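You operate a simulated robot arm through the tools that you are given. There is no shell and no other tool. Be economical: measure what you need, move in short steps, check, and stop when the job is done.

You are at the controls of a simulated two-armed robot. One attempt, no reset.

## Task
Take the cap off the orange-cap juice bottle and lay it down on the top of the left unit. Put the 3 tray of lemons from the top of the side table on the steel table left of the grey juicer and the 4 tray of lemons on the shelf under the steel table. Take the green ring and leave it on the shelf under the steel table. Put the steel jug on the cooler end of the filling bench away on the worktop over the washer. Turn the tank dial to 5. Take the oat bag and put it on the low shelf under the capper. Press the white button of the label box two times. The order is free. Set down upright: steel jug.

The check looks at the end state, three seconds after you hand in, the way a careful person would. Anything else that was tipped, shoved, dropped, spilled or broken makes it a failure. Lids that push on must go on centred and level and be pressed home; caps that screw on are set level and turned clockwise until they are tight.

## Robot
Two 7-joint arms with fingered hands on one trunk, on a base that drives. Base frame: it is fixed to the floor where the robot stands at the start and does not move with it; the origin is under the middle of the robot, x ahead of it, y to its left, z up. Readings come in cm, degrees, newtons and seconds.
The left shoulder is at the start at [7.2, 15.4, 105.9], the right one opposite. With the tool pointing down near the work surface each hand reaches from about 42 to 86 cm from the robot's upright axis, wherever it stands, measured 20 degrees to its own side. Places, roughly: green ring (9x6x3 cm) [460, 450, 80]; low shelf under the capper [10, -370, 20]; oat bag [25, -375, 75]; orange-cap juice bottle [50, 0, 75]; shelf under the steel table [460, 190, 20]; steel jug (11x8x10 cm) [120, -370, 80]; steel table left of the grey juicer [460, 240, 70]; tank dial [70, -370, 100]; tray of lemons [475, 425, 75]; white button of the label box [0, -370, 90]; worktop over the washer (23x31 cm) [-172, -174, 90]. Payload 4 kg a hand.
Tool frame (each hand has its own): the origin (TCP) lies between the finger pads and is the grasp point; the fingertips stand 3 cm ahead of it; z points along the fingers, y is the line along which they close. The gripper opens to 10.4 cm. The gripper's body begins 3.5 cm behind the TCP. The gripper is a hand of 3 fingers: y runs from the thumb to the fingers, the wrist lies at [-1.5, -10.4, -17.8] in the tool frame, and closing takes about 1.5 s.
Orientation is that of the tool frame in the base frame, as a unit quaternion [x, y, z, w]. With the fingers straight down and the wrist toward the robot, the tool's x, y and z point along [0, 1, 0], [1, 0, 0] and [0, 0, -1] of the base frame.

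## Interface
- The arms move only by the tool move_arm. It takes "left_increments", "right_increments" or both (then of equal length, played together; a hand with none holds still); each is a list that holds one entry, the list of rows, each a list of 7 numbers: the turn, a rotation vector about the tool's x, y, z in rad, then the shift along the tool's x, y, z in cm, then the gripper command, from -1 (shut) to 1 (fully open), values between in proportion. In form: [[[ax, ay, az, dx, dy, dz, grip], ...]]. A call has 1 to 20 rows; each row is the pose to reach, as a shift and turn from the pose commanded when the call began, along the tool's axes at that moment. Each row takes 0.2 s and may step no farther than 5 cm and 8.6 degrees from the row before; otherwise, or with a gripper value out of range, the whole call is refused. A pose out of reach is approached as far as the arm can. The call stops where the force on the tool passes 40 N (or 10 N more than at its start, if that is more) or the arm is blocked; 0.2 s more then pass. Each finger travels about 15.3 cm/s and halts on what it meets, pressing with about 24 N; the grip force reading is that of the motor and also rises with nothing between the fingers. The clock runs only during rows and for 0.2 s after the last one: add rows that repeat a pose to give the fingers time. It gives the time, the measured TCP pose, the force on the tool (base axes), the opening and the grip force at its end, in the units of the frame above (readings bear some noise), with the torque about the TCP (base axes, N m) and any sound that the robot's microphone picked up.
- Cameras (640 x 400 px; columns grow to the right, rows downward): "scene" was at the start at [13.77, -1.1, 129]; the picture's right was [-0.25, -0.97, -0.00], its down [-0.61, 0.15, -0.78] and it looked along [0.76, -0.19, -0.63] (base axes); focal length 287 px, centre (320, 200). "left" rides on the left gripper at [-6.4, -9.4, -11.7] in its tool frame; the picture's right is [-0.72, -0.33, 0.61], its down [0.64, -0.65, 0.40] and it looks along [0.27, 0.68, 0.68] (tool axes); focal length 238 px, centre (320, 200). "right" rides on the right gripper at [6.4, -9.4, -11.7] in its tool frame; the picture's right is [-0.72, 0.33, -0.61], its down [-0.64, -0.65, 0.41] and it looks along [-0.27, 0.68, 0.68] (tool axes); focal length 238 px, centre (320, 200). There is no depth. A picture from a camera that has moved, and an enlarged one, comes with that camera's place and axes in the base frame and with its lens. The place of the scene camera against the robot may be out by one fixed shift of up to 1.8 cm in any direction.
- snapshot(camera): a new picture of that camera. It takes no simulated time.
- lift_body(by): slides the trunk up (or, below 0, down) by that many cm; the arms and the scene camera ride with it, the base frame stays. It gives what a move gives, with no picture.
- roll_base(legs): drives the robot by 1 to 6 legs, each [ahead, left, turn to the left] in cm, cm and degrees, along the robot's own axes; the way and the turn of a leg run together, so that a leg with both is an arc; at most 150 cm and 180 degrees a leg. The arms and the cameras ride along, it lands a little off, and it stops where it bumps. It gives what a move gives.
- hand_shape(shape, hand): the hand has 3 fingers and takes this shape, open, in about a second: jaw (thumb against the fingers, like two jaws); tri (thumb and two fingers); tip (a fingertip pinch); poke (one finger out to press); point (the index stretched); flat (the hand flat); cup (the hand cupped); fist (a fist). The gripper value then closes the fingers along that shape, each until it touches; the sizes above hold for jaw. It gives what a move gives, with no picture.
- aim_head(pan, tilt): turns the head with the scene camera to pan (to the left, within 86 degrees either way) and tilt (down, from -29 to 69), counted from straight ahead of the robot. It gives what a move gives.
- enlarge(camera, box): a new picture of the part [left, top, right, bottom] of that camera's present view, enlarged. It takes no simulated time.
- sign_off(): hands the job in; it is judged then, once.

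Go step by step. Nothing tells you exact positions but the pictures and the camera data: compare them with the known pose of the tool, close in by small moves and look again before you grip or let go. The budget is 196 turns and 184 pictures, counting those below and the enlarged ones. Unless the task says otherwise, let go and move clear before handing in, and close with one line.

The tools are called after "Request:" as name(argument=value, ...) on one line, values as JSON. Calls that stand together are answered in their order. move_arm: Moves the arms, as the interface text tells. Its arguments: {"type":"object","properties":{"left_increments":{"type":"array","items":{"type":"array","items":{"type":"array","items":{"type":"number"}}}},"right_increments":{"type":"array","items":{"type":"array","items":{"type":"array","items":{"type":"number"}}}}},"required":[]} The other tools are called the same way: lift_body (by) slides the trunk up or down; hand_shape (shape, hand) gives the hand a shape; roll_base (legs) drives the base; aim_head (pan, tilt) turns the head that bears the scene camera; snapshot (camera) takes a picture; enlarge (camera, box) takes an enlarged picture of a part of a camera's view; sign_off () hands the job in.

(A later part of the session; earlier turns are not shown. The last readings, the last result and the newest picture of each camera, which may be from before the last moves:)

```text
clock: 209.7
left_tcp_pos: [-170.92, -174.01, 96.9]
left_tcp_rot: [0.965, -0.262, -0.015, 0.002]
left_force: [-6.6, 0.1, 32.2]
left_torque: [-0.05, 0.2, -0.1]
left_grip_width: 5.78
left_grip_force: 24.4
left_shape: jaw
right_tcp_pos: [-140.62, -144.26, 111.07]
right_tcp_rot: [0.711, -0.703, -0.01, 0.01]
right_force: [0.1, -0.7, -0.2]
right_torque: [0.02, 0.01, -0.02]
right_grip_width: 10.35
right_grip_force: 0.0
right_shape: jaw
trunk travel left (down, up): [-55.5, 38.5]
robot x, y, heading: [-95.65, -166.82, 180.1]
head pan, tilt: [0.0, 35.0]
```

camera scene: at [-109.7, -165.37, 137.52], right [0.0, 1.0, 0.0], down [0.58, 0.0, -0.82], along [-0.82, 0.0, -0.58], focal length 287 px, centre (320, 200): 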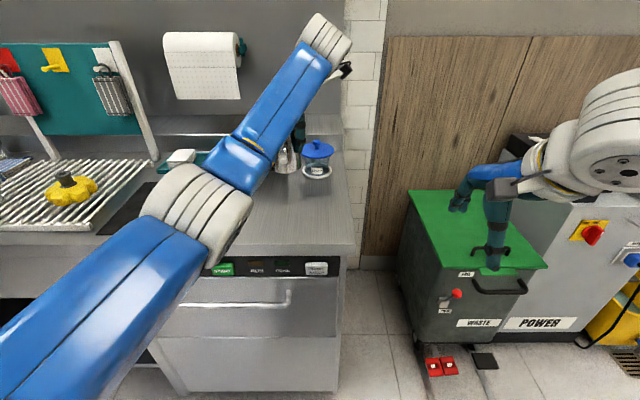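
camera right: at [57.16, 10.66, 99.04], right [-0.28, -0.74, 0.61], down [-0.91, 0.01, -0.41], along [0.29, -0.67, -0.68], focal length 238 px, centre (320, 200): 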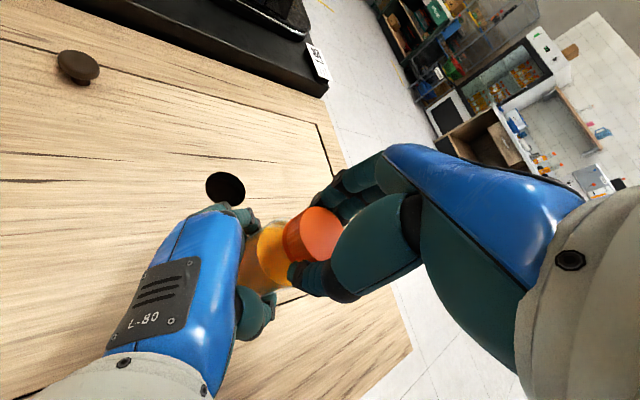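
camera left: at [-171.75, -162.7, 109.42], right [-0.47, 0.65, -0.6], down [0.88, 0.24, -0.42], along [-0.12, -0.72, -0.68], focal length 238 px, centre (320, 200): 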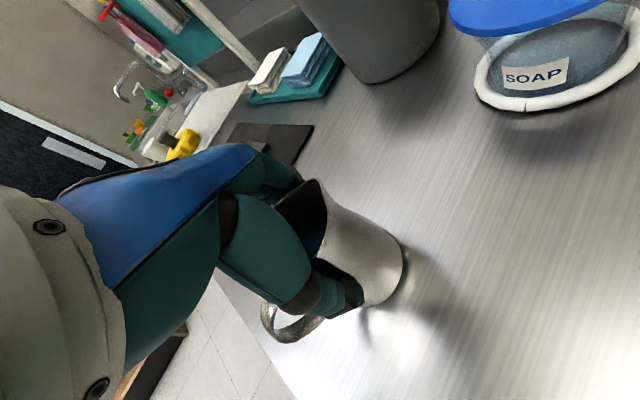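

On the surface. I ease off, open slowly and rise.

Request:
move_arm(left_increments=[[[0, 0, 0, 0, 0, -0.5, -1], [0, 0, 0, 0, 0, -0.8, -0.8], [0, 0, 0, 0, 0, -0.8, -0.3], [0, 0, 0, 0, 0, -0.8, 0.2], [0, 0, 0, 0, 0, -0.8, 0.7], [0, 0, 0, 0, 0, -0.8, 1], [0, 0, 0, 0, 0, -4, 1], [0, 0, 0, 0, 0, -8, 1], [0, 0, 0, 0, 0, -12, 1], [0, 0, 0, 0, 0, -16, 1]]])

Request:
snapshot(camera="left")

```text
clock: 211.9
left_tcp_pos: [-170.2, -173.98, 112.17]
left_tcp_rot: [0.966, -0.26, -0.008, 0.0]
left_force: [0.5, 0.1, 0.3]
left_torque: [-0.03, 0.01, -0.01]
left_grip_width: 10.35
left_grip_force: 0.0
left_shape: jaw
left hand out of reach, approached as far as the arm can: row 10
right_tcp_pos: [-140.9, -144.26, 110.81]
right_tcp_rot: [0.712, -0.702, -0.008, 0.009]
right_force: [0.0, -0.2, -0.4]
right_torque: [-0.05, 0.01, 0.01]
right_grip_width: 10.37
right_grip_force: 0.0
right_shape: jaw
trunk travel left (down, up): [-55.5, 38.5]
robot x, y, heading: [-95.29, -166.75, 179.6]
head pan, tilt: [0.0, 35.0]
```

```text
73 pictures are left
camera left: at [-170.88, -162.74, 123.9], right [-0.47, 0.65, -0.6], down [0.88, 0.24, -0.42], along [-0.12, -0.72, -0.68], focal length 238 px, centre (320, 200)
```

left: 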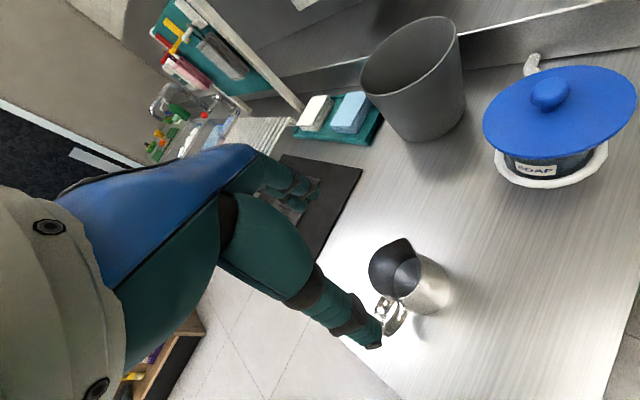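

Jug stands upright. I back out, straighten the left hand, turn round and drive toward the far side.

Request:
roll_base(legs=[[-55, 0, 0]])

Request:
move_arm(left_increments=[[[0, 0, 0.13, 0, 0, 0, 1], [0, 0, 0.26, 0, 0, 0, 1], [0, 0, 0.39, 0, 0, 0, 1], [0, 0, 0.52, 0, 0, 0, 1], [0, 0, 0.65, 0, 0, 0, 1], [0, 0, 0.78, 0, 0, 0, 1], [0, 0, 0.91, 0, 0, 0, 1], [0, 0, 1.047, 0, 0, 0, 1], [0, 0, 1.047, -2.0, -3.5, 0, 1], [0, 0, 1.047, -4.0, -7, 0, 1], [0, 0, 1.047, -6.0, -10.5, 0, 1], [0, 0, 1.047, -8.0, -14, 0, 1], [0, 0, 1.047, -10, -17.5, 0, 1]]])

Request:
lift_body(by=-8)

Request:
roll_base(legs=[[0, 0, 180], [150, 0, 0], [150, 0, 0]])

Request:
aim_head(pan=30, tilt=15)

Request:
snapshot(camera="scene")

```text
clock: 215.1
left_tcp_pos: [-115.63, -174.39, 111.99]
left_tcp_rot: [0.966, -0.259, -0.008, -0.001]
left_force: [-0.5, 0.7, 0.3]
left_torque: [0.02, -0.04, 0.05]
left_grip_width: 10.38
left_grip_force: 0.0
left_shape: jaw
right_tcp_pos: [-86.53, -144.46, 110.68]
right_tcp_rot: [0.712, -0.702, -0.008, 0.009]
right_force: [-0.6, 0.1, 0.4]
right_torque: [0.01, 0.01, 0.0]
right_grip_width: 10.37
right_grip_force: 0.0
right_shape: jaw
trunk travel left (down, up): [-55.5, 38.5]
robot x, y, heading: [-40.66, -166.92, -179.9]
head pan, tilt: [0.0, 35.0]
```

```text
clock: 217.9
left_tcp_pos: [-114.33, -154.42, 112.37]
left_tcp_rot: [0.707, -0.707, -0.008, 0.005]
left_force: [0.1, -0.3, 0.7]
left_torque: [-0.05, 0.02, 0.03]
left_grip_width: 10.4
left_grip_force: 0.0
left_shape: jaw
left hand out of reach, approached as far as the arm can: row 13
right_tcp_pos: [-85.88, -144.25, 110.94]
right_tcp_rot: [0.711, -0.703, -0.009, 0.009]
right_force: [-0.1, 0.6, -0.2]
right_torque: [-0.04, 0.02, -0.03]
right_grip_width: 10.39
right_grip_force: 0.1
right_shape: jaw
trunk travel left (down, up): [-55.5, 38.5]
robot x, y, heading: [-40.64, -166.51, -179.8]
head pan, tilt: [0.0, 35.0]
```

```text
clock: 219.0
left_tcp_pos: [-114.45, -154.74, 104.5]
left_tcp_rot: [0.707, -0.707, -0.009, 0.004]
left_force: [1.2, 0.3, 0.5]
left_torque: [0.01, 0.01, 0.0]
left_grip_width: 10.38
left_grip_force: 0.0
left_shape: jaw
right_tcp_pos: [-85.95, -144.71, 102.99]
right_tcp_rot: [0.712, -0.702, -0.01, 0.009]
right_force: [0.5, -0.6, 0.1]
right_torque: [-0.03, 0.02, 0.04]
right_grip_width: 10.39
right_grip_force: 0.0
right_shape: jaw
trunk travel left (down, up): [-47.5, 46.5]
robot x, y, heading: [-40.84, -166.71, -179.8]
head pan, tilt: [0.0, 35.0]
```

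```text
clock: 241.0
left_tcp_pos: [334.55, -158.06, 104.35]
left_tcp_rot: [0.684, 0.73, 0.004, 0.007]
left_force: [0.8, -0.1, -0.3]
left_torque: [-0.01, 0.03, 0.01]
left_grip_width: 10.4
left_grip_force: 0.1
left_shape: jaw
right_tcp_pos: [306.84, -170.13, 103.02]
right_tcp_rot: [0.679, 0.734, 0.008, 0.01]
right_force: [0.0, 0.4, 0.6]
right_torque: [-0.01, 0.0, -0.01]
right_grip_width: 10.42
right_grip_force: 0.0
right_shape: jaw
trunk travel left (down, up): [-47.5, 46.5]
robot x, y, heading: [260.36, -150.73, 3.6]
head pan, tilt: [0.0, 35.0]
```

```text
clock: 241.9
left_tcp_pos: [334.42, -158.01, 104.57]
left_tcp_rot: [0.684, 0.729, 0.004, 0.009]
left_force: [0.0, 0.5, -0.4]
left_torque: [-0.02, 0.01, 0.02]
left_grip_width: 10.38
left_grip_force: 0.0
left_shape: jaw
right_tcp_pos: [306.58, -170.06, 103.03]
right_tcp_rot: [0.679, 0.734, 0.01, 0.01]
right_force: [-0.5, 0.5, 0.7]
right_torque: [0.01, 0.03, 0.02]
right_grip_width: 10.37
right_grip_force: 0.1
right_shape: jaw
trunk travel left (down, up): [-47.5, 46.5]
robot x, y, heading: [260.04, -150.69, 3.8]
head pan, tilt: [30.0, 15.0]
```

```text
72 pictures are left
camera scene: at [273.34, -144.46, 132.75], right [0.55, -0.83, 0.0], down [-0.22, -0.14, -0.97], along [0.8, 0.54, -0.26], focal length 287 px, centre (320, 200)
```

scene: 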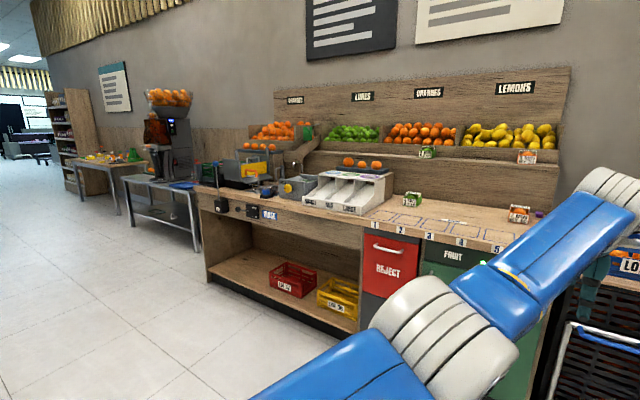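

The aisle along the far wall is clear; the grey juicer on the steel table and the side table are visible far left. I tuck the left arm and strafe along the aisle.

Request:
move_arm(left_increments=[[[0, 0, 0, 3.4, -2.7, 0, 1], [0, 0, 0, 6.8, -5.5, 0, 1], [0, 0, 0, 10.2, -8.2, 0, 1], [0, 0, 0, 13.5, -11, 0, 1], [0, 0, 0, 17, -13.7, 0, 1], [0, 0, 0, 20.2, -16.5, 0, 1], [0, 0, 0, 23.6, -19.2, 0, 1], [0, 0, 0, 27, -22, 0, 1]]])

Request:
roll_base(legs=[[50, 0, -3.8], [0, 145, 0], [0, 145, 0], [0, 145, 0]])

Request:
aim_head(pan=25, tilt=20)

Request:
snapshot(camera="scene")

Request:
aim_head(pan=-15, tilt=20)

Request:
snapshot(camera="scene")

```text
clock: 243.9
left_tcp_pos: [317.22, -126.6, 102.41]
left_tcp_rot: [0.655, 0.755, 0.033, -0.001]
left_force: [-0.3, -0.2, 0.6]
left_torque: [-0.03, -0.01, -0.02]
left_grip_width: 10.36
left_grip_force: 0.1
left_shape: jaw
left hand out of reach, approached as far as the arm can: row 5, 6, 7, 8
right_tcp_pos: [306.48, -170.02, 103.1]
right_tcp_rot: [0.679, 0.734, 0.009, 0.01]
right_force: [0.1, -0.1, -0.7]
right_torque: [-0.02, -0.01, -0.01]
right_grip_width: 10.38
right_grip_force: 0.1
right_shape: jaw
trunk travel left (down, up): [-47.5, 46.5]
robot x, y, heading: [260.02, -151.2, 3.8]
head pan, tilt: [30.0, 15.0]
stopped in row 8 (left hand): the arm was blocked; the commanded pose is now the measured one
```

```text
clock: 267.4
left_tcp_pos: [375.23, 307.64, 102.5]
left_tcp_rot: [0.679, 0.734, 0.034, 0.0]
left_force: [-0.4, -0.3, 0.2]
left_torque: [0.05, 0.0, -0.01]
left_grip_width: 10.38
left_grip_force: 0.1
left_shape: jaw
right_tcp_pos: [361.61, 264.9, 103.01]
right_tcp_rot: [0.702, 0.712, 0.009, 0.011]
right_force: [0.4, -0.6, 0.2]
right_torque: [0.0, 0.03, 0.03]
right_grip_width: 10.38
right_grip_force: 0.1
right_shape: jaw
trunk travel left (down, up): [-47.5, 46.5]
robot x, y, heading: [315.98, 287.34, -0.1]
head pan, tilt: [30.0, 15.0]
```

```text
clock: 268.0
left_tcp_pos: [374.97, 307.78, 102.49]
left_tcp_rot: [0.678, 0.734, 0.034, 0.0]
left_force: [0.4, 0.1, 0.5]
left_torque: [-0.02, -0.01, 0.0]
left_grip_width: 10.37
left_grip_force: 0.0
left_shape: jaw
right_tcp_pos: [361.67, 265.16, 103.13]
right_tcp_rot: [0.702, 0.712, 0.009, 0.011]
right_force: [0.1, -0.4, 0.4]
right_torque: [0.04, 0.04, -0.01]
right_grip_width: 10.38
right_grip_force: 0.0
right_shape: jaw
trunk travel left (down, up): [-47.5, 46.5]
robot x, y, heading: [316.53, 287.05, -0.1]
head pan, tilt: [25.0, 20.0]
```

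```text
71 pictures are left
camera scene: at [330.48, 292.1, 131.94], right [0.42, -0.91, 0.0], down [-0.31, -0.14, -0.94], along [0.85, 0.4, -0.34], focal length 287 px, centre (320, 200)
```

scene: 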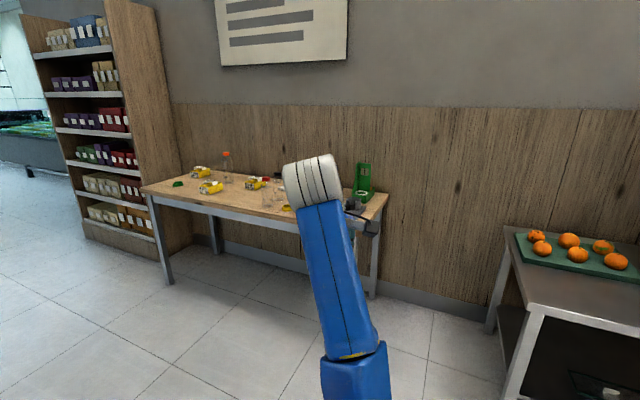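

```text
clock: 269.1
left_tcp_pos: [375.02, 307.74, 102.49]
left_tcp_rot: [0.678, 0.734, 0.034, 0.0]
left_force: [0.6, 0.5, -0.7]
left_torque: [0.01, 0.02, -0.01]
left_grip_width: 10.38
left_grip_force: 0.1
left_shape: jaw
right_tcp_pos: [361.72, 265.11, 103.24]
right_tcp_rot: [0.702, 0.712, 0.009, 0.012]
right_force: [-0.4, 0.2, -0.5]
right_torque: [0.0, 0.0, 0.0]
right_grip_width: 10.36
right_grip_force: 0.1
right_shape: jaw
trunk travel left (down, up): [-47.5, 46.5]
robot x, y, heading: [316.75, 287.15, 0.3]
head pan, tilt: [-15.0, 20.0]
```

```text
70 pictures are left
camera scene: at [331.04, 285.78, 131.93], right [-0.26, -0.97, 0.0], down [-0.33, 0.09, -0.94], along [0.91, -0.24, -0.34], focal length 287 px, centre (320, 200)
```

scene: 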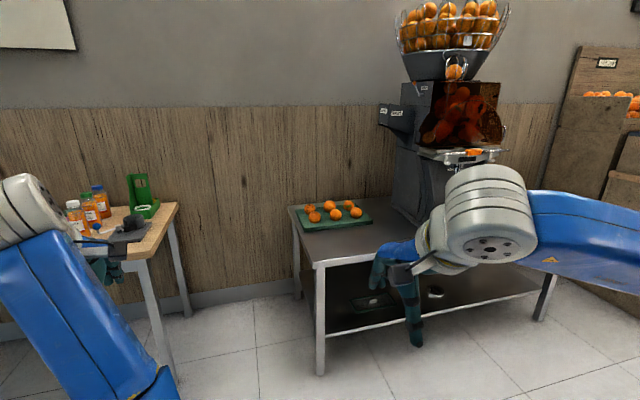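

The steel table (with a green tray of oranges) is left of the grey juicer, and the wooden side table holds yellow trays. I move in front of the side table.

Request:
roll_base(legs=[[0, 128, 0], [38, 0, 0]])

Request:
aim_head(pan=0, tilt=30)

Request:
snapshot(camera="scene")

```text
clock: 277.5
left_tcp_pos: [412.56, 435.73, 102.51]
left_tcp_rot: [0.677, 0.736, 0.033, 0.0]
left_force: [0.3, 0.7, -0.4]
left_torque: [0.01, -0.02, 0.01]
left_grip_width: 10.37
left_grip_force: 0.0
left_shape: jaw
right_tcp_pos: [399.44, 393.18, 103.14]
right_tcp_rot: [0.7, 0.714, 0.009, 0.012]
right_force: [-0.7, -1.3, -1.1]
right_torque: [0.02, -0.01, 0.01]
right_grip_width: 10.37
right_grip_force: 0.0
right_shape: jaw
trunk travel left (down, up): [-47.5, 46.5]
robot x, y, heading: [354.28, 414.7, 0.4]
head pan, tilt: [-15.0, 20.0]
```

```text
clock: 278.3
left_tcp_pos: [412.44, 435.83, 102.68]
left_tcp_rot: [0.675, 0.737, 0.035, 0.001]
left_force: [0.2, -0.4, -0.8]
left_torque: [-0.02, 0.01, 0.01]
left_grip_width: 10.38
left_grip_force: 0.1
left_shape: jaw
right_tcp_pos: [399.25, 393.03, 103.25]
right_tcp_rot: [0.699, 0.715, 0.01, 0.012]
right_force: [-0.6, 0.0, -0.3]
right_torque: [0.01, -0.01, -0.03]
right_grip_width: 10.37
right_grip_force: 0.1
right_shape: jaw
trunk travel left (down, up): [-47.5, 46.5]
robot x, y, heading: [353.94, 414.81, 0.5]
head pan, tilt: [0.0, 30.0]
```

```text
69 pictures are left
camera scene: at [368.73, 415.94, 130.33], right [0.01, -1.0, 0.0], down [-0.5, 0.0, -0.86], along [0.86, 0.01, -0.5], focal length 287 px, centre (320, 200)
```

scene: 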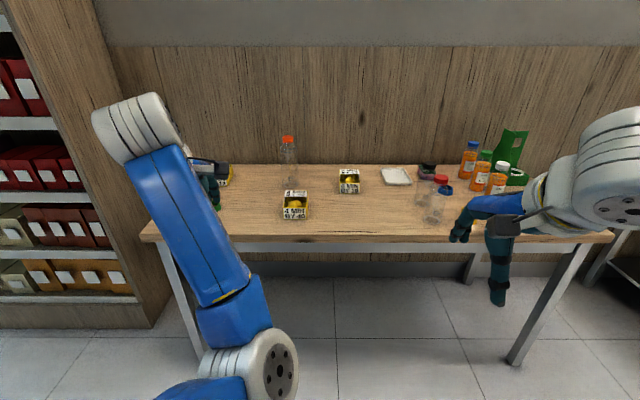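

I zoom on the yellow trays.

Request:
enlarge(camera="scene", box=[270, 155, 390, 230])

Request:
snapshot(camera="left")

```text
5.33 times, centred on (330, 192) of scene
camera zoom: at [368.73, 415.94, 130.33], right [0.01, -1.0, 0.0], down [-0.5, 0.0, -0.86], along [0.86, 0.01, -0.5], focal length 1530 px, centre (267, 240)
```

zoom: 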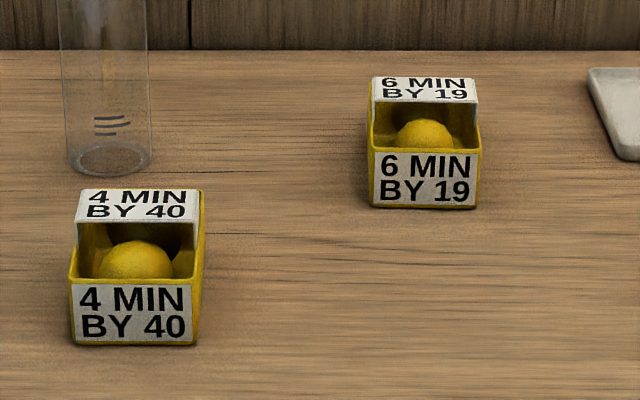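

```text
67 pictures are left
camera left: at [402.96, 428.17, 113.48], right [-0.23, -0.71, -0.66], down [-0.69, 0.6, -0.41], along [0.69, 0.36, -0.63], focal length 238 px, centre (320, 200)
```

left: 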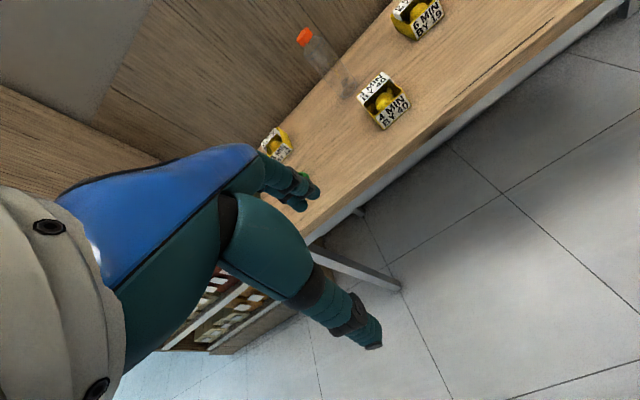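

The trays read "4 MIN BY 40" and "6 MIN BY 19"; the third at the back left should be the 3. I level and raise the left hand, then drive in for a closer view.

Request:
move_arm(left_increments=[[[0.026, -0.024, 0.044, 0, 0, -4, 1], [0.052, -0.047, 0.088, 0, 0, -8, 1]]])

Request:
roll_base(legs=[[44, 20, -0.5]])

Request:
aim_head(pan=12, tilt=40)

Request:
snapshot(camera="left")

Request:
snapshot(camera="scene")

```text
clock: 279.1
left_tcp_pos: [411.84, 438.79, 110.99]
left_tcp_rot: [0.684, 0.729, 0.004, -0.004]
left_force: [-0.1, 0.3, 0.5]
left_torque: [0.0, 0.02, 0.01]
left_grip_width: 10.39
left_grip_force: 0.1
left_shape: jaw
right_tcp_pos: [399.1, 393.11, 103.27]
right_tcp_rot: [0.7, 0.714, 0.009, 0.013]
right_force: [0.1, 0.1, -0.5]
right_torque: [0.01, 0.01, 0.01]
right_grip_width: 10.38
right_grip_force: 0.1
right_shape: jaw
trunk travel left (down, up): [-47.5, 46.5]
robot x, y, heading: [354.11, 414.76, 0.5]
head pan, tilt: [0.0, 30.0]
stopped in row 2 (left hand): the arm was blocked; the commanded pose is now the measured one
```

```text
clock: 282.0
left_tcp_pos: [456.37, 458.64, 111.05]
left_tcp_rot: [0.686, 0.728, 0.006, -0.003]
left_force: [-0.6, -0.5, -0.1]
left_torque: [0.01, 0.04, 0.01]
left_grip_width: 10.41
left_grip_force: 0.0
left_shape: jaw
right_tcp_pos: [443.52, 413.0, 103.18]
right_tcp_rot: [0.701, 0.713, 0.01, 0.013]
right_force: [-0.6, 1.0, 0.1]
right_torque: [0.0, 0.02, -0.01]
right_grip_width: 10.38
right_grip_force: 0.2
right_shape: jaw
trunk travel left (down, up): [-47.5, 46.5]
robot x, y, heading: [398.87, 434.95, 0.4]
head pan, tilt: [0.0, 30.0]
```

```text
clock: 282.7
left_tcp_pos: [456.33, 458.84, 111.07]
left_tcp_rot: [0.685, 0.729, 0.005, -0.003]
left_force: [0.3, -0.3, 0.4]
left_torque: [-0.01, 0.01, 0.0]
left_grip_width: 10.35
left_grip_force: 0.1
left_shape: jaw
right_tcp_pos: [443.53, 413.14, 103.35]
right_tcp_rot: [0.701, 0.713, 0.01, 0.013]
right_force: [1.5, -0.1, -0.9]
right_torque: [-0.02, 0.02, -0.01]
right_grip_width: 10.39
right_grip_force: 0.0
right_shape: jaw
trunk travel left (down, up): [-47.5, 46.5]
robot x, y, heading: [398.95, 435.14, 0.4]
head pan, tilt: [12.0, 40.0]
```

```text
66 pictures are left
camera left: at [447.11, 451.72, 122.69], right [-0.28, -0.73, -0.62], down [-0.69, 0.6, -0.4], along [0.67, 0.32, -0.67], focal length 238 px, centre (320, 200)
```

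left: 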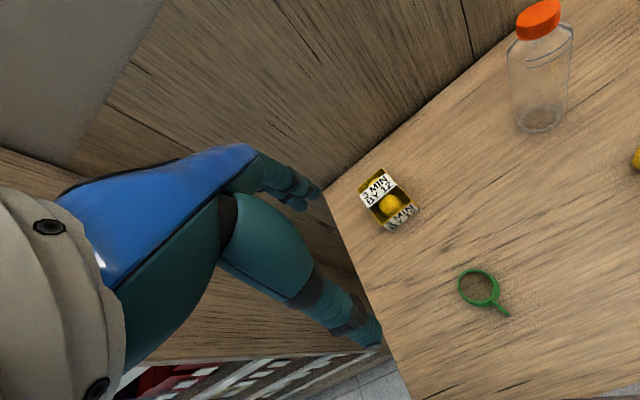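

```text
65 pictures are left
camera scene: at [412.55, 437.76, 128.79], right [0.21, -0.98, 0.0], down [-0.63, -0.13, -0.76], along [0.75, 0.16, -0.64], focal length 287 px, centre (320, 200)
```

scene: 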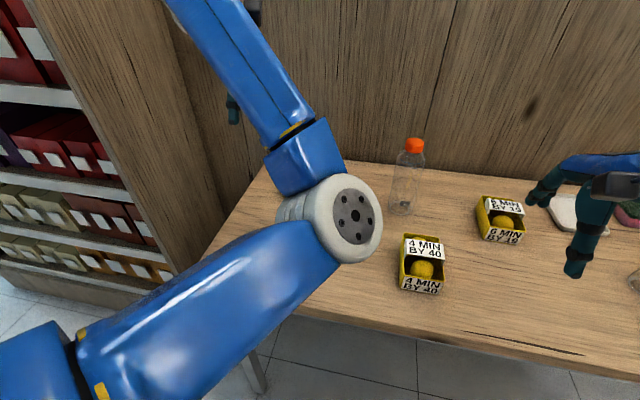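

The back-left tray reads "3 MIN BY 12" at about (478.6, 457.4), and the green ring lies at about (456, 454). I bring the left hand over the 3 tray.

Request:
move_arm(left_increments=[[[0, 0, 0.03, -0.5, 4.4, 0, 1], [0, 0, 0.063, -1, 8.8, 0, 1], [0, 0, 0.063, -1.6, 13.2, 0, 1], [0, 0, 0.063, -2.2, 17.6, 0, 1], [0, 0, 0.063, -2.7, 22, 2, 1], [0, 0, 0.063, -2.7, 22, 6.5, 1], [0, 0, 0.063, -2.7, 22, 11, 1], [0, 0, 0.063, -2.7, 22, 15.5, 1], [0, 0, 0.063, -2.7, 22, 20, 1]]])

Request:
snapshot(camera="left")

Request:
snapshot(camera="scene")

```text
clock: 284.7
left_tcp_pos: [478.59, 457.74, 91.26]
left_tcp_rot: [0.708, 0.706, 0.006, -0.004]
left_force: [-0.2, -0.5, 0.5]
left_torque: [-0.01, 0.0, 0.01]
left_grip_width: 10.39
left_grip_force: 0.0
left_shape: jaw
right_tcp_pos: [443.54, 413.24, 103.25]
right_tcp_rot: [0.701, 0.713, 0.009, 0.013]
right_force: [-0.1, 0.0, 0.1]
right_torque: [0.0, -0.02, -0.02]
right_grip_width: 10.39
right_grip_force: 0.0
right_shape: jaw
trunk travel left (down, up): [-47.5, 46.5]
robot x, y, heading: [399.2, 435.11, 0.5]
head pan, tilt: [12.0, 40.0]
```

```text
64 pictures are left
camera left: at [468.93, 451.36, 102.78], right [-0.33, -0.71, -0.62], down [-0.65, 0.65, -0.4], along [0.69, 0.27, -0.67], focal length 238 px, centre (320, 200)
```

left: 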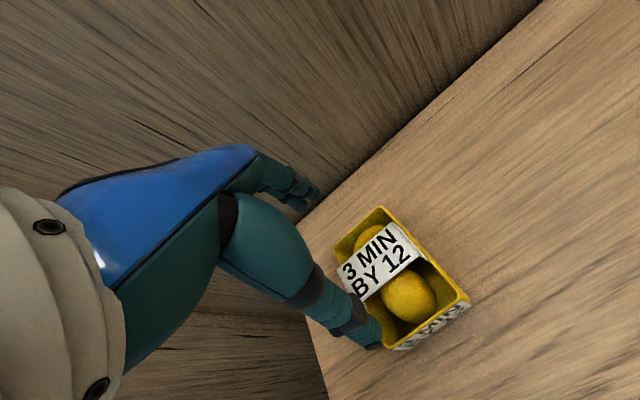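

```text
63 pictures are left
camera scene: at [412.67, 437.94, 128.78], right [0.21, -0.98, 0.0], down [-0.63, -0.14, -0.76], along [0.75, 0.16, -0.65], focal length 287 px, centre (320, 200)
```

scene: 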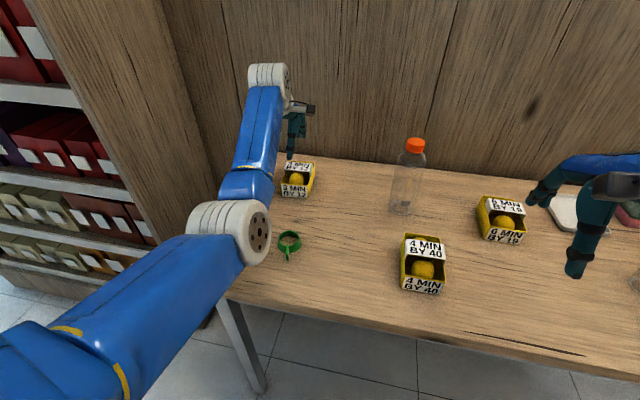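

The tray is about 12 cm long (x) by 7.5 cm wide (y), so the fingers must close along y. I try yawing the left hand 90° in place, slightly raised.

Request:
move_arm(left_increments=[[[0, 0, -0.14, 0, 0, -2, 1], [0, 0, -0.28, 0, 0, -4, 1], [0, 0, -0.42, 0, 0, -4, 1], [0, 0, -0.56, 0, 0, -4, 1], [0, 0, -0.7, 0, 0, -4, 1], [0, 0, -0.84, 0, 0, -4, 1], [0, 0, -0.98, 0, 0, -4, 1], [0, 0, -1.12, 0, 0, -4, 1], [0, 0, -1.26, 0, 0, -4, 1], [0, 0, -1.4, 0, 0, -4, 1], [0, 0, -1.571, 0, 0, -4, 1]]])

```text
refused: row 11 steps farther than a row can; nothing moved
```

Request:
move_arm(left_increments=[[[0, 0, -0.145, 0, 0, -2, 1], [0, 0, -0.29, 0, 0, -4, 1], [0, 0, -0.435, 0, 0, -4, 1], [0, 0, -0.58, 0, 0, -4, 1], [0, 0, -0.725, 0, 0, -4, 1], [0, 0, -0.87, 0, 0, -4, 1], [0, 0, -1.015, 0, 0, -4, 1], [0, 0, -1.16, 0, 0, -4, 1], [0, 0, -1.305, 0, 0, -4, 1], [0, 0, -1.45, 0, 0, -4, 1], [0, 0, -1.571, 0, 0, -4, 1]]])

```text
clock: 287.1
left_tcp_pos: [472.9, 456.4, 95.41]
left_tcp_rot: [0.013, 1.0, 0.007, 0.002]
left_force: [-0.4, 0.1, 0.3]
left_torque: [0.01, -0.02, 0.01]
left_grip_width: 10.39
left_grip_force: 0.1
left_shape: jaw
left hand out of reach, approached as far as the arm can: row 8, 9, 10, 11
right_tcp_pos: [443.32, 412.99, 103.37]
right_tcp_rot: [0.7, 0.714, 0.011, 0.014]
right_force: [-0.8, -0.4, 0.5]
right_torque: [-0.03, -0.01, 0.02]
right_grip_width: 10.41
right_grip_force: 0.1
right_shape: jaw
trunk travel left (down, up): [-47.5, 46.5]
robot x, y, heading: [398.7, 434.93, 0.4]
head pan, tilt: [12.0, 40.0]
```

The yaw works; only the distance is limiting. I drive 7 cm closer and look.

Request:
roll_base(legs=[[7, 0, 0]])

Request:
snapshot(camera="left")

```text
clock: 288.1
left_tcp_pos: [479.79, 456.36, 95.37]
left_tcp_rot: [0.014, 1.0, 0.006, 0.002]
left_force: [-0.1, 0.7, -0.6]
left_torque: [0.0, 0.02, 0.01]
left_grip_width: 10.41
left_grip_force: 0.0
left_shape: jaw
right_tcp_pos: [450.21, 413.24, 103.52]
right_tcp_rot: [0.701, 0.713, 0.01, 0.014]
right_force: [-0.3, 1.0, 0.9]
right_torque: [-0.01, -0.02, 0.01]
right_grip_width: 10.38
right_grip_force: 0.0
right_shape: jaw
trunk travel left (down, up): [-47.5, 46.5]
robot x, y, heading: [405.9, 435.35, 0.1]
head pan, tilt: [12.0, 40.0]
```

```text
62 pictures are left
camera left: at [485.76, 446.76, 106.95], right [0.71, -0.34, -0.61], down [-0.66, -0.63, -0.42], along [-0.25, 0.7, -0.67], focal length 238 px, centre (320, 200)
```

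left: 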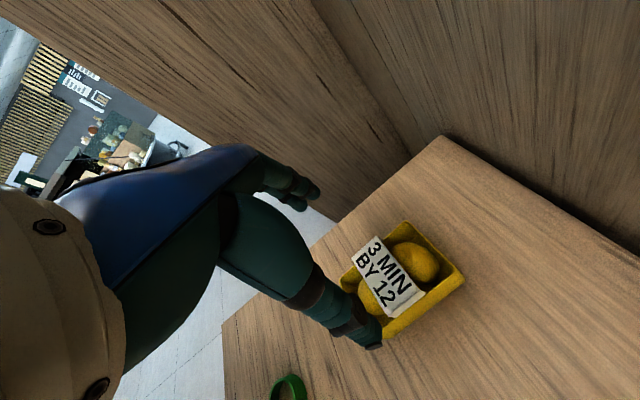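

Tray centre ≈ (479.5, 457.9). I align and descend to just above grip depth.

Request:
move_arm(left_increments=[[[0, 0, 0.02, 0.2, 1.5, 3, 1], [0, 0, 0.028, 0.2, 1.5, 7, 1], [0, 0, 0.028, 0.2, 1.5, 11, 1], [0, 0, 0.028, 0.2, 1.5, 14, 1]]])

Request:
snapshot(camera="left")

Request:
enlarge(camera="scene", box=[230, 100, 390, 200])

```text
clock: 289.1
left_tcp_pos: [479.79, 458.13, 81.28]
left_tcp_rot: [0.028, 1.0, 0.006, 0.002]
left_force: [0.3, -0.6, 1.7]
left_torque: [-0.01, 0.0, 0.01]
left_grip_width: 10.41
left_grip_force: 0.0
left_shape: jaw
right_tcp_pos: [450.18, 413.14, 103.36]
right_tcp_rot: [0.701, 0.713, 0.01, 0.015]
right_force: [-0.6, 0.2, -0.4]
right_torque: [0.01, 0.0, 0.0]
right_grip_width: 10.39
right_grip_force: 0.0
right_shape: jaw
trunk travel left (down, up): [-47.5, 46.5]
robot x, y, heading: [405.6, 434.92, 0.3]
head pan, tilt: [12.0, 40.0]
```

```text
61 pictures are left
camera left: at [485.52, 448.28, 92.97], right [0.7, -0.36, -0.61], down [-0.67, -0.61, -0.42], along [-0.23, 0.71, -0.67], focal length 238 px, centre (320, 200)
```

left: 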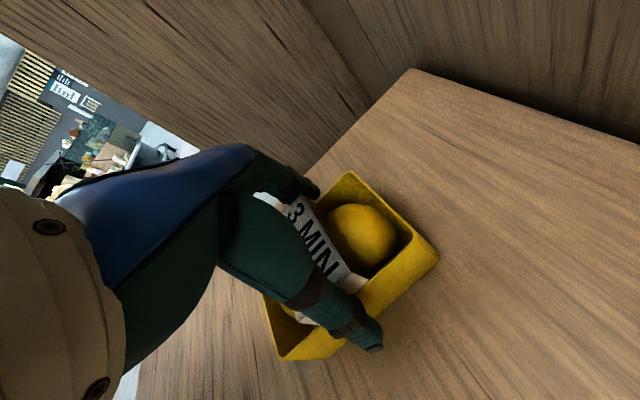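

```text
4.00 times, centred on (310, 150) of scene
camera zoom: at [419.47, 437.8, 128.8], right [0.21, -0.98, 0.0], down [-0.63, -0.13, -0.76], along [0.75, 0.16, -0.64], focal length 1148 px, centre (360, 400)
```

zoom: 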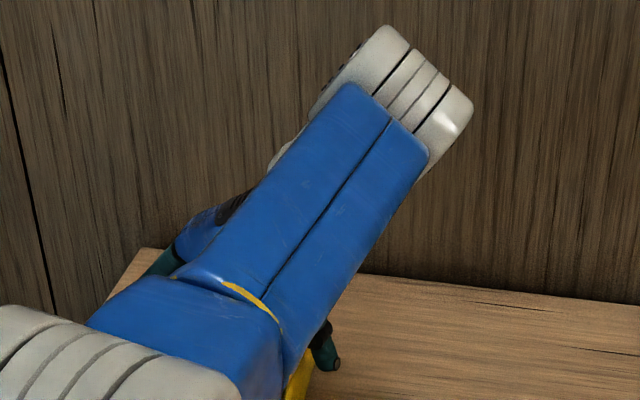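

Thumb and fingers straddle the tray's side walls. I lower 2.3 cm carefully and close.

Request:
move_arm(left_increments=[[[0, 0, 0, 0, 0, 0.8, 1], [0, 0, 0, 0, 0, 1.5, 1], [0, 0, 0, 0, 0, 2, 1], [0, 0, 0, 0, 0, 2, 0.7], [0, 0, 0, 0, 0, 2, 0.4], [0, 0, 0, 0, 0, 2, 0.1], [0, 0, 0, 0, 0, 2, -0.3], [0, 0, 0, 0, 0, 2, -0.7], [0, 0, 0, 0, 0, 2, -1], [0, 0, 0, 0, 0, 2, -1]]])

Request:
snapshot(camera="left")

```text
clock: 291.3
left_tcp_pos: [479.61, 458.19, 79.93]
left_tcp_rot: [0.029, 1.0, 0.007, 0.007]
left_force: [6.9, -1.1, 27.4]
left_torque: [1.1, -0.06, 0.06]
left_grip_width: 7.25
left_grip_force: 23.8
left_shape: jaw
right_tcp_pos: [449.91, 413.15, 103.49]
right_tcp_rot: [0.701, 0.713, 0.011, 0.014]
right_force: [0.2, 0.0, -0.2]
right_torque: [0.02, 0.0, -0.02]
right_grip_width: 10.38
right_grip_force: 0.0
right_shape: jaw
trunk travel left (down, up): [-47.5, 46.5]
robot x, y, heading: [405.32, 434.82, 0.1]
head pan, tilt: [12.0, 40.0]
```

```text
59 pictures are left
camera left: at [485.27, 448.21, 91.53], right [0.71, -0.36, -0.61], down [-0.67, -0.61, -0.42], along [-0.22, 0.71, -0.67], focal length 238 px, centre (320, 200)
```

left: 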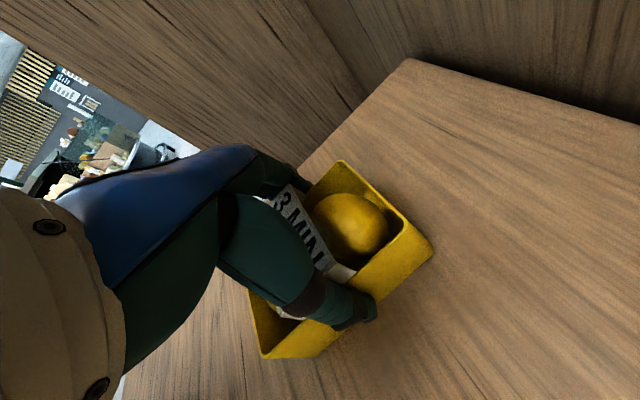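

Gripped at 7.25 cm. I lift gently and check.

Request:
move_arm(left_increments=[[[0, 0, 0, 0, 0, -0.8, -1], [0, 0, 0, 0, 0, -1.6, -1], [0, 0, 0, 0, 0, -3, -1], [0, 0, 0, 0, 0, -6, -1], [0, 0, 0, 0, 0, -10, -1]]])

Request:
snapshot(camera="left")

```text
clock: 292.5
left_tcp_pos: [479.64, 458.23, 89.23]
left_tcp_rot: [0.028, 1.0, 0.006, 0.002]
left_force: [1.1, 0.8, -1.9]
left_torque: [0.01, -0.04, 0.03]
left_grip_width: 7.25
left_grip_force: 24.1
left_shape: jaw
right_tcp_pos: [450.21, 413.23, 103.39]
right_tcp_rot: [0.701, 0.713, 0.01, 0.014]
right_force: [-0.9, 0.6, -0.4]
right_torque: [0.01, 0.0, 0.0]
right_grip_width: 10.37
right_grip_force: 0.1
right_shape: jaw
trunk travel left (down, up): [-47.5, 46.5]
robot x, y, heading: [405.55, 435.14, 0.3]
head pan, tilt: [12.0, 40.0]
```

```text
58 pictures are left
camera left: at [485.45, 448.31, 100.8], right [0.7, -0.36, -0.62], down [-0.68, -0.61, -0.41], along [-0.23, 0.71, -0.67], focal length 238 px, centre (320, 200)
```

left: 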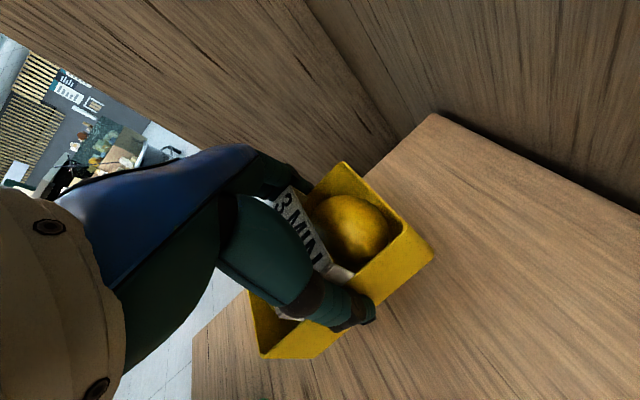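

The 3 tray is held firmly. I lift it higher, back up a little, and prepare the right hand (yawed 90° inward) over the 4 tray.

Request:
move_arm(left_increments=[[[0, 0, 0, 0, 0, -4, -1], [0, 0, 0, 0, 0, -8, -1], [0, 0, 0, 0, 0, -12, -1], [0, 0, 0, 0, 0, -15, -1]]])

Request:
roll_base(legs=[[-14, 0, 0]])

Request:
move_arm(right_increments=[[[0, 0, 0.145, 1, 1.6, 0, 1], [0, 0, 0.29, 2, 3.2, 0, 1], [0, 0, 0.435, 3, 4.8, 0, 1], [0, 0, 0.58, 4, 6.4, 0, 1], [0, 0, 0.725, 5, 8, 0, 1], [0, 0, 0.87, 6, 9.6, 0, 1], [0, 0, 1.015, 7, 11.2, 0, 1], [0, 0, 1.16, 8, 12.8, 0, 1], [0, 0, 1.305, 9, 14.5, 2, 1], [0, 0, 1.45, 10, 16.5, 4, 1], [0, 0, 1.571, 11, 18.5, 6, 1]]])

Request:
snapshot(camera="right")

Request:
snapshot(camera="scene")

```text
clock: 293.5
left_tcp_pos: [478.98, 457.87, 104.06]
left_tcp_rot: [0.028, 1.0, 0.005, 0.002]
left_force: [-1.0, -0.4, -2.8]
left_torque: [0.02, -0.03, -0.01]
left_grip_width: 7.23
left_grip_force: 23.8
left_shape: jaw
left hand out of reach, approached as far as the arm can: row 4
right_tcp_pos: [450.22, 413.21, 103.34]
right_tcp_rot: [0.7, 0.714, 0.01, 0.014]
right_force: [0.6, 0.4, 0.7]
right_torque: [0.01, 0.0, 0.01]
right_grip_width: 10.36
right_grip_force: 0.0
right_shape: jaw
trunk travel left (down, up): [-47.5, 46.5]
robot x, y, heading: [405.46, 434.82, 0.4]
head pan, tilt: [12.0, 40.0]
```

```text
clock: 294.9
left_tcp_pos: [464.82, 457.57, 104.08]
left_tcp_rot: [0.03, 1.0, 0.006, 0.001]
left_force: [0.3, -0.4, -2.3]
left_torque: [-0.01, -0.03, 0.0]
left_grip_width: 7.25
left_grip_force: 23.7
left_shape: jaw
right_tcp_pos: [435.84, 413.14, 103.22]
right_tcp_rot: [0.702, 0.712, 0.009, 0.014]
right_force: [0.5, -0.6, 0.5]
right_torque: [0.0, 0.02, 0.02]
right_grip_width: 10.37
right_grip_force: 0.0
right_shape: jaw
trunk travel left (down, up): [-47.5, 46.5]
robot x, y, heading: [391.47, 434.85, -0.2]
head pan, tilt: [12.0, 40.0]
```

```text
clock: 297.3
left_tcp_pos: [464.74, 457.75, 104.3]
left_tcp_rot: [0.03, 1.0, 0.004, 0.002]
left_force: [0.8, 0.9, -1.8]
left_torque: [-0.01, -0.02, 0.0]
left_grip_width: 7.26
left_grip_force: 23.6
left_shape: jaw
right_tcp_pos: [454.12, 424.55, 97.95]
right_tcp_rot: [1.0, 0.005, 0.018, 0.004]
right_force: [0.3, 0.4, 0.8]
right_torque: [-0.02, 0.02, -0.01]
right_grip_width: 10.36
right_grip_force: 0.0
right_shape: jaw
trunk travel left (down, up): [-47.5, 46.5]
robot x, y, heading: [390.9, 434.92, -0.2]
head pan, tilt: [12.0, 40.0]
```

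```text
57 pictures are left
camera right: at [460.04, 434.01, 110.0], right [-0.74, -0.33, 0.59], down [-0.63, 0.64, -0.43], along [-0.24, -0.69, -0.68], focal length 238 px, centre (320, 200)
```

right: 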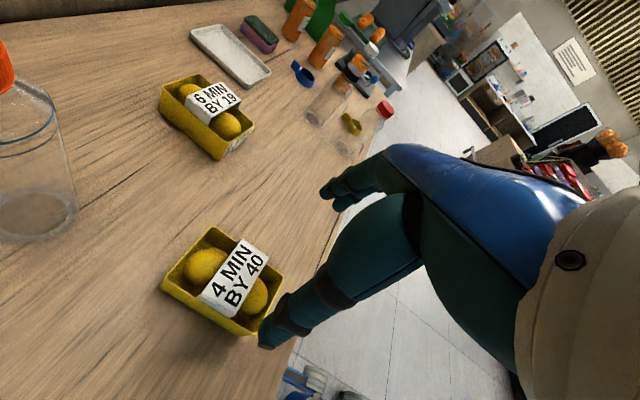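

```text
56 pictures are left
camera scene: at [405.31, 438.08, 128.75], right [0.21, -0.98, 0.0], down [-0.63, -0.14, -0.76], along [0.75, 0.16, -0.65], focal length 287 px, centre (320, 200)
```

scene: 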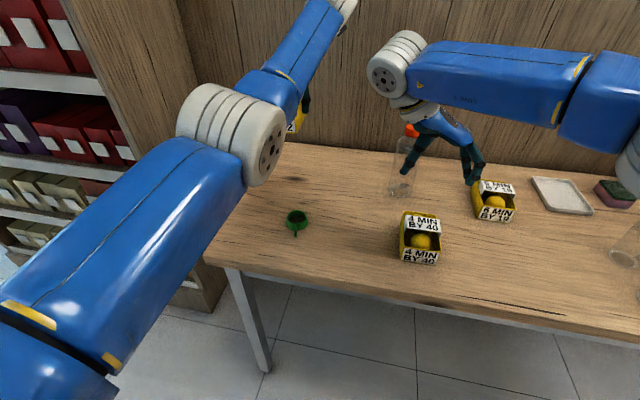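

The 4 tray's centre is about (454.9, 424). I align, lower to z≈80.4 and close.

Request:
move_arm(right_increments=[[[0, -0.018, 0, 0.8, 0.5, 3, 1], [0, -0.036, 0, 0.8, 0.5, 7, 1], [0, -0.036, 0, 0.8, 0.5, 11, 1], [0, -0.036, 0, 0.8, 0.5, 14, 1], [0, -0.036, 0, 0.8, 0.5, 16, 1]]])

Request:
snapshot(camera="right")

```text
clock: 298.5
left_tcp_pos: [464.75, 457.71, 104.37]
left_tcp_rot: [0.03, 1.0, 0.005, 0.003]
left_force: [-0.7, 0.0, -1.7]
left_torque: [0.0, -0.01, -0.01]
left_grip_width: 7.25
left_grip_force: 24.1
left_shape: jaw
right_tcp_pos: [455.5, 423.91, 82.03]
right_tcp_rot: [1.0, 0.007, 0.001, 0.004]
right_force: [-0.3, -1.1, -0.4]
right_torque: [0.01, -0.01, 0.0]
right_grip_width: 10.34
right_grip_force: 0.1
right_shape: jaw
trunk travel left (down, up): [-47.5, 46.5]
robot x, y, heading: [391.29, 435.07, 0.1]
head pan, tilt: [12.0, 40.0]
```

```text
55 pictures are left
camera right: at [461.7, 433.37, 93.92], right [-0.71, -0.33, 0.62], down [-0.65, 0.64, -0.41], along [-0.26, -0.69, -0.67], focal length 238 px, centre (320, 200)
```

right: 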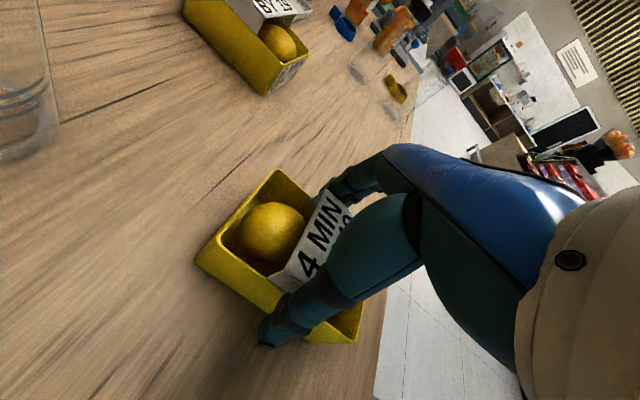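

Straddling correctly. Lower 1.7 cm and close, then lift.

Request:
move_arm(right_increments=[[[0, 0, 0, 0, 0, 0.9, 1], [0, 0, 0, 0, 0, 1.7, 1], [0, 0, 0, 0, 0, 1.7, 0.6], [0, 0, 0, 0, 0, 1.7, 0.2], [0, 0, 0, 0, 0, 1.7, -0.2], [0, 0, 0, 0, 0, 1.7, -0.6], [0, 0, 0, 0, 0, 1.7, -1], [0, 0, 0, 0, 0, 1.7, -1], [0, 0, 0, 0, 0, 1.7, -1], [0, 0, 0, 0, 0, 0.5, -1], [0, 0, 0, 0, 0, -3, -1], [0, 0, 0, 0, 0, -7, -1], [0, 0, 0, 0, 0, -11, -1]]])

Request:
snapshot(camera="right")

```text
clock: 301.3
left_tcp_pos: [464.6, 457.73, 104.3]
left_tcp_rot: [0.03, 1.0, 0.005, 0.002]
left_force: [0.2, -0.2, -1.7]
left_torque: [0.01, 0.02, -0.01]
left_grip_width: 7.24
left_grip_force: 23.5
left_shape: jaw
right_tcp_pos: [455.48, 424.15, 93.19]
right_tcp_rot: [1.0, 0.007, 0.0, 0.003]
right_force: [0.1, -0.3, -2.0]
right_torque: [0.0, -0.01, 0.0]
right_grip_width: 7.83
right_grip_force: 24.5
right_shape: jaw
trunk travel left (down, up): [-47.5, 46.5]
robot x, y, heading: [391.24, 434.98, 0.1]
head pan, tilt: [12.0, 40.0]
```

```text
54 pictures are left
camera right: at [461.81, 433.6, 105.04], right [-0.71, -0.33, 0.62], down [-0.65, 0.64, -0.41], along [-0.26, -0.69, -0.67], focal length 238 px, centre (320, 200)
```

right: 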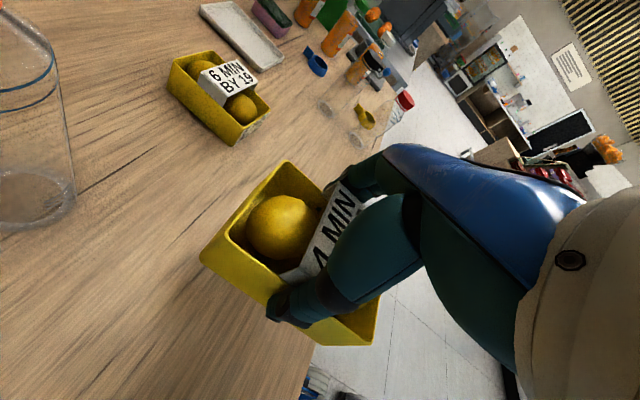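

Both trays are held. I back out and strafe right to the steel table.

Request:
roll_base(legs=[[-62, 0, 0], [0, -105, 0], [0, -98, 0]])

Request:
aim_head(pan=0, tilt=30)

Request:
snapshot(camera="scene")

```text
clock: 314.4
left_tcp_pos: [402.52, 257.39, 104.16]
left_tcp_rot: [0.027, 1.0, 0.004, 0.003]
left_force: [0.2, 0.4, -1.7]
left_torque: [0.01, -0.04, -0.03]
left_grip_width: 7.21
left_grip_force: 24.3
left_shape: jaw
right_tcp_pos: [393.8, 223.79, 93.28]
right_tcp_rot: [1.0, 0.01, 0.0, 0.004]
right_force: [0.3, 0.7, -1.9]
right_torque: [0.03, 0.01, -0.01]
right_grip_width: 7.8
right_grip_force: 24.0
right_shape: jaw
trunk travel left (down, up): [-47.5, 46.5]
robot x, y, heading: [329.31, 233.98, 0.4]
head pan, tilt: [12.0, 40.0]
```

```text
clock: 315.1
left_tcp_pos: [402.47, 257.23, 104.5]
left_tcp_rot: [0.028, 1.0, 0.005, 0.003]
left_force: [-0.3, 0.1, -2.5]
left_torque: [0.01, -0.02, 0.02]
left_grip_width: 7.22
left_grip_force: 23.8
left_shape: jaw
right_tcp_pos: [393.42, 223.51, 93.3]
right_tcp_rot: [1.0, 0.01, 0.001, 0.003]
right_force: [-0.7, 0.6, -1.9]
right_torque: [-0.01, 0.0, 0.01]
right_grip_width: 7.81
right_grip_force: 23.7
right_shape: jaw
trunk travel left (down, up): [-47.5, 46.5]
robot x, y, heading: [329.24, 234.2, 0.2]
head pan, tilt: [0.0, 30.0]
```

```text
53 pictures are left
camera scene: at [343.94, 235.39, 130.29], right [0.01, -1.0, 0.0], down [-0.5, 0.0, -0.86], along [0.86, 0.0, -0.5], focal length 287 px, centre (320, 200)
```

scene: 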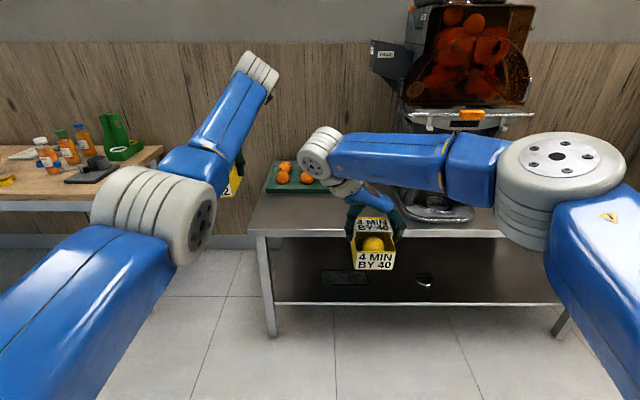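

The free area on the steel table is in front of the orange tray (x≈421–446). I move in so the left hand is above about (434, 243).

Request:
roll_base(legs=[[31, -14, 0]])

Request:
aim_head(pan=10, tilt=45)

Request:
snapshot(camera="scene")

Request:
snapshot(camera="left")

```text
clock: 317.3
left_tcp_pos: [433.67, 243.36, 104.58]
left_tcp_rot: [0.026, 1.0, 0.004, 0.003]
left_force: [-0.3, 0.3, -1.5]
left_torque: [0.03, 0.0, 0.02]
left_grip_width: 7.24
left_grip_force: 23.8
left_shape: jaw
right_tcp_pos: [424.54, 209.91, 93.32]
right_tcp_rot: [1.0, 0.009, 0.002, 0.005]
right_force: [-0.6, -0.3, -1.7]
right_torque: [0.01, 0.02, -0.01]
right_grip_width: 7.81
right_grip_force: 24.1
right_shape: jaw
trunk travel left (down, up): [-47.5, 46.5]
robot x, y, heading: [360.45, 220.1, 0.3]
head pan, tilt: [0.0, 30.0]
```

```text
clock: 318.1
left_tcp_pos: [433.8, 243.28, 104.65]
left_tcp_rot: [0.027, 1.0, 0.005, 0.004]
left_force: [0.9, 0.4, -1.5]
left_torque: [-0.01, -0.02, -0.03]
left_grip_width: 7.26
left_grip_force: 24.0
left_shape: jaw
right_tcp_pos: [424.62, 209.78, 93.56]
right_tcp_rot: [1.0, 0.01, 0.003, 0.004]
right_force: [-0.2, -0.7, -2.5]
right_torque: [-0.01, 0.02, 0.0]
right_grip_width: 7.84
right_grip_force: 24.0
right_shape: jaw
trunk travel left (down, up): [-47.5, 46.5]
robot x, y, heading: [360.77, 220.24, -0.0]
head pan, tilt: [10.0, 45.0]
```

```text
52 pictures are left
camera scene: at [374.22, 222.97, 128.04], right [0.18, -0.98, 0.0], down [-0.7, -0.13, -0.7], along [0.69, 0.13, -0.71], focal length 287 px, centre (320, 200)
```

scene: 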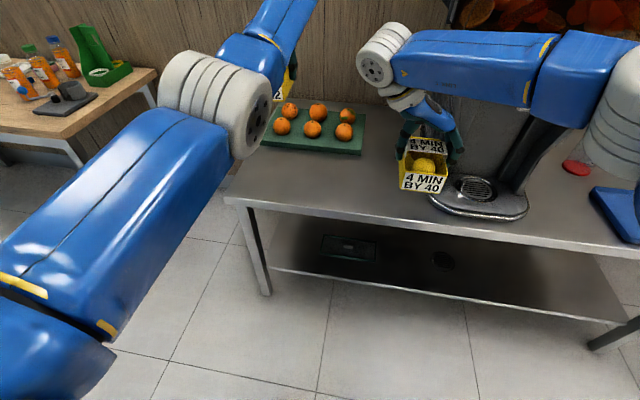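

```text
51 pictures are left
camera left: at [439.34, 233.44, 116.33], right [0.71, -0.36, -0.61], down [-0.67, -0.61, -0.42], along [-0.23, 0.7, -0.67], focal length 238 px, centre (320, 200)
```

left: 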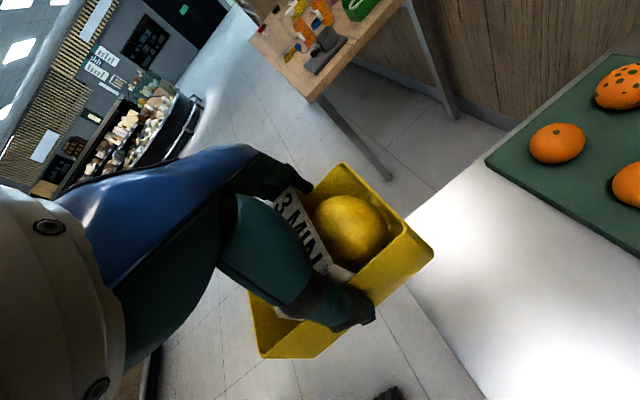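

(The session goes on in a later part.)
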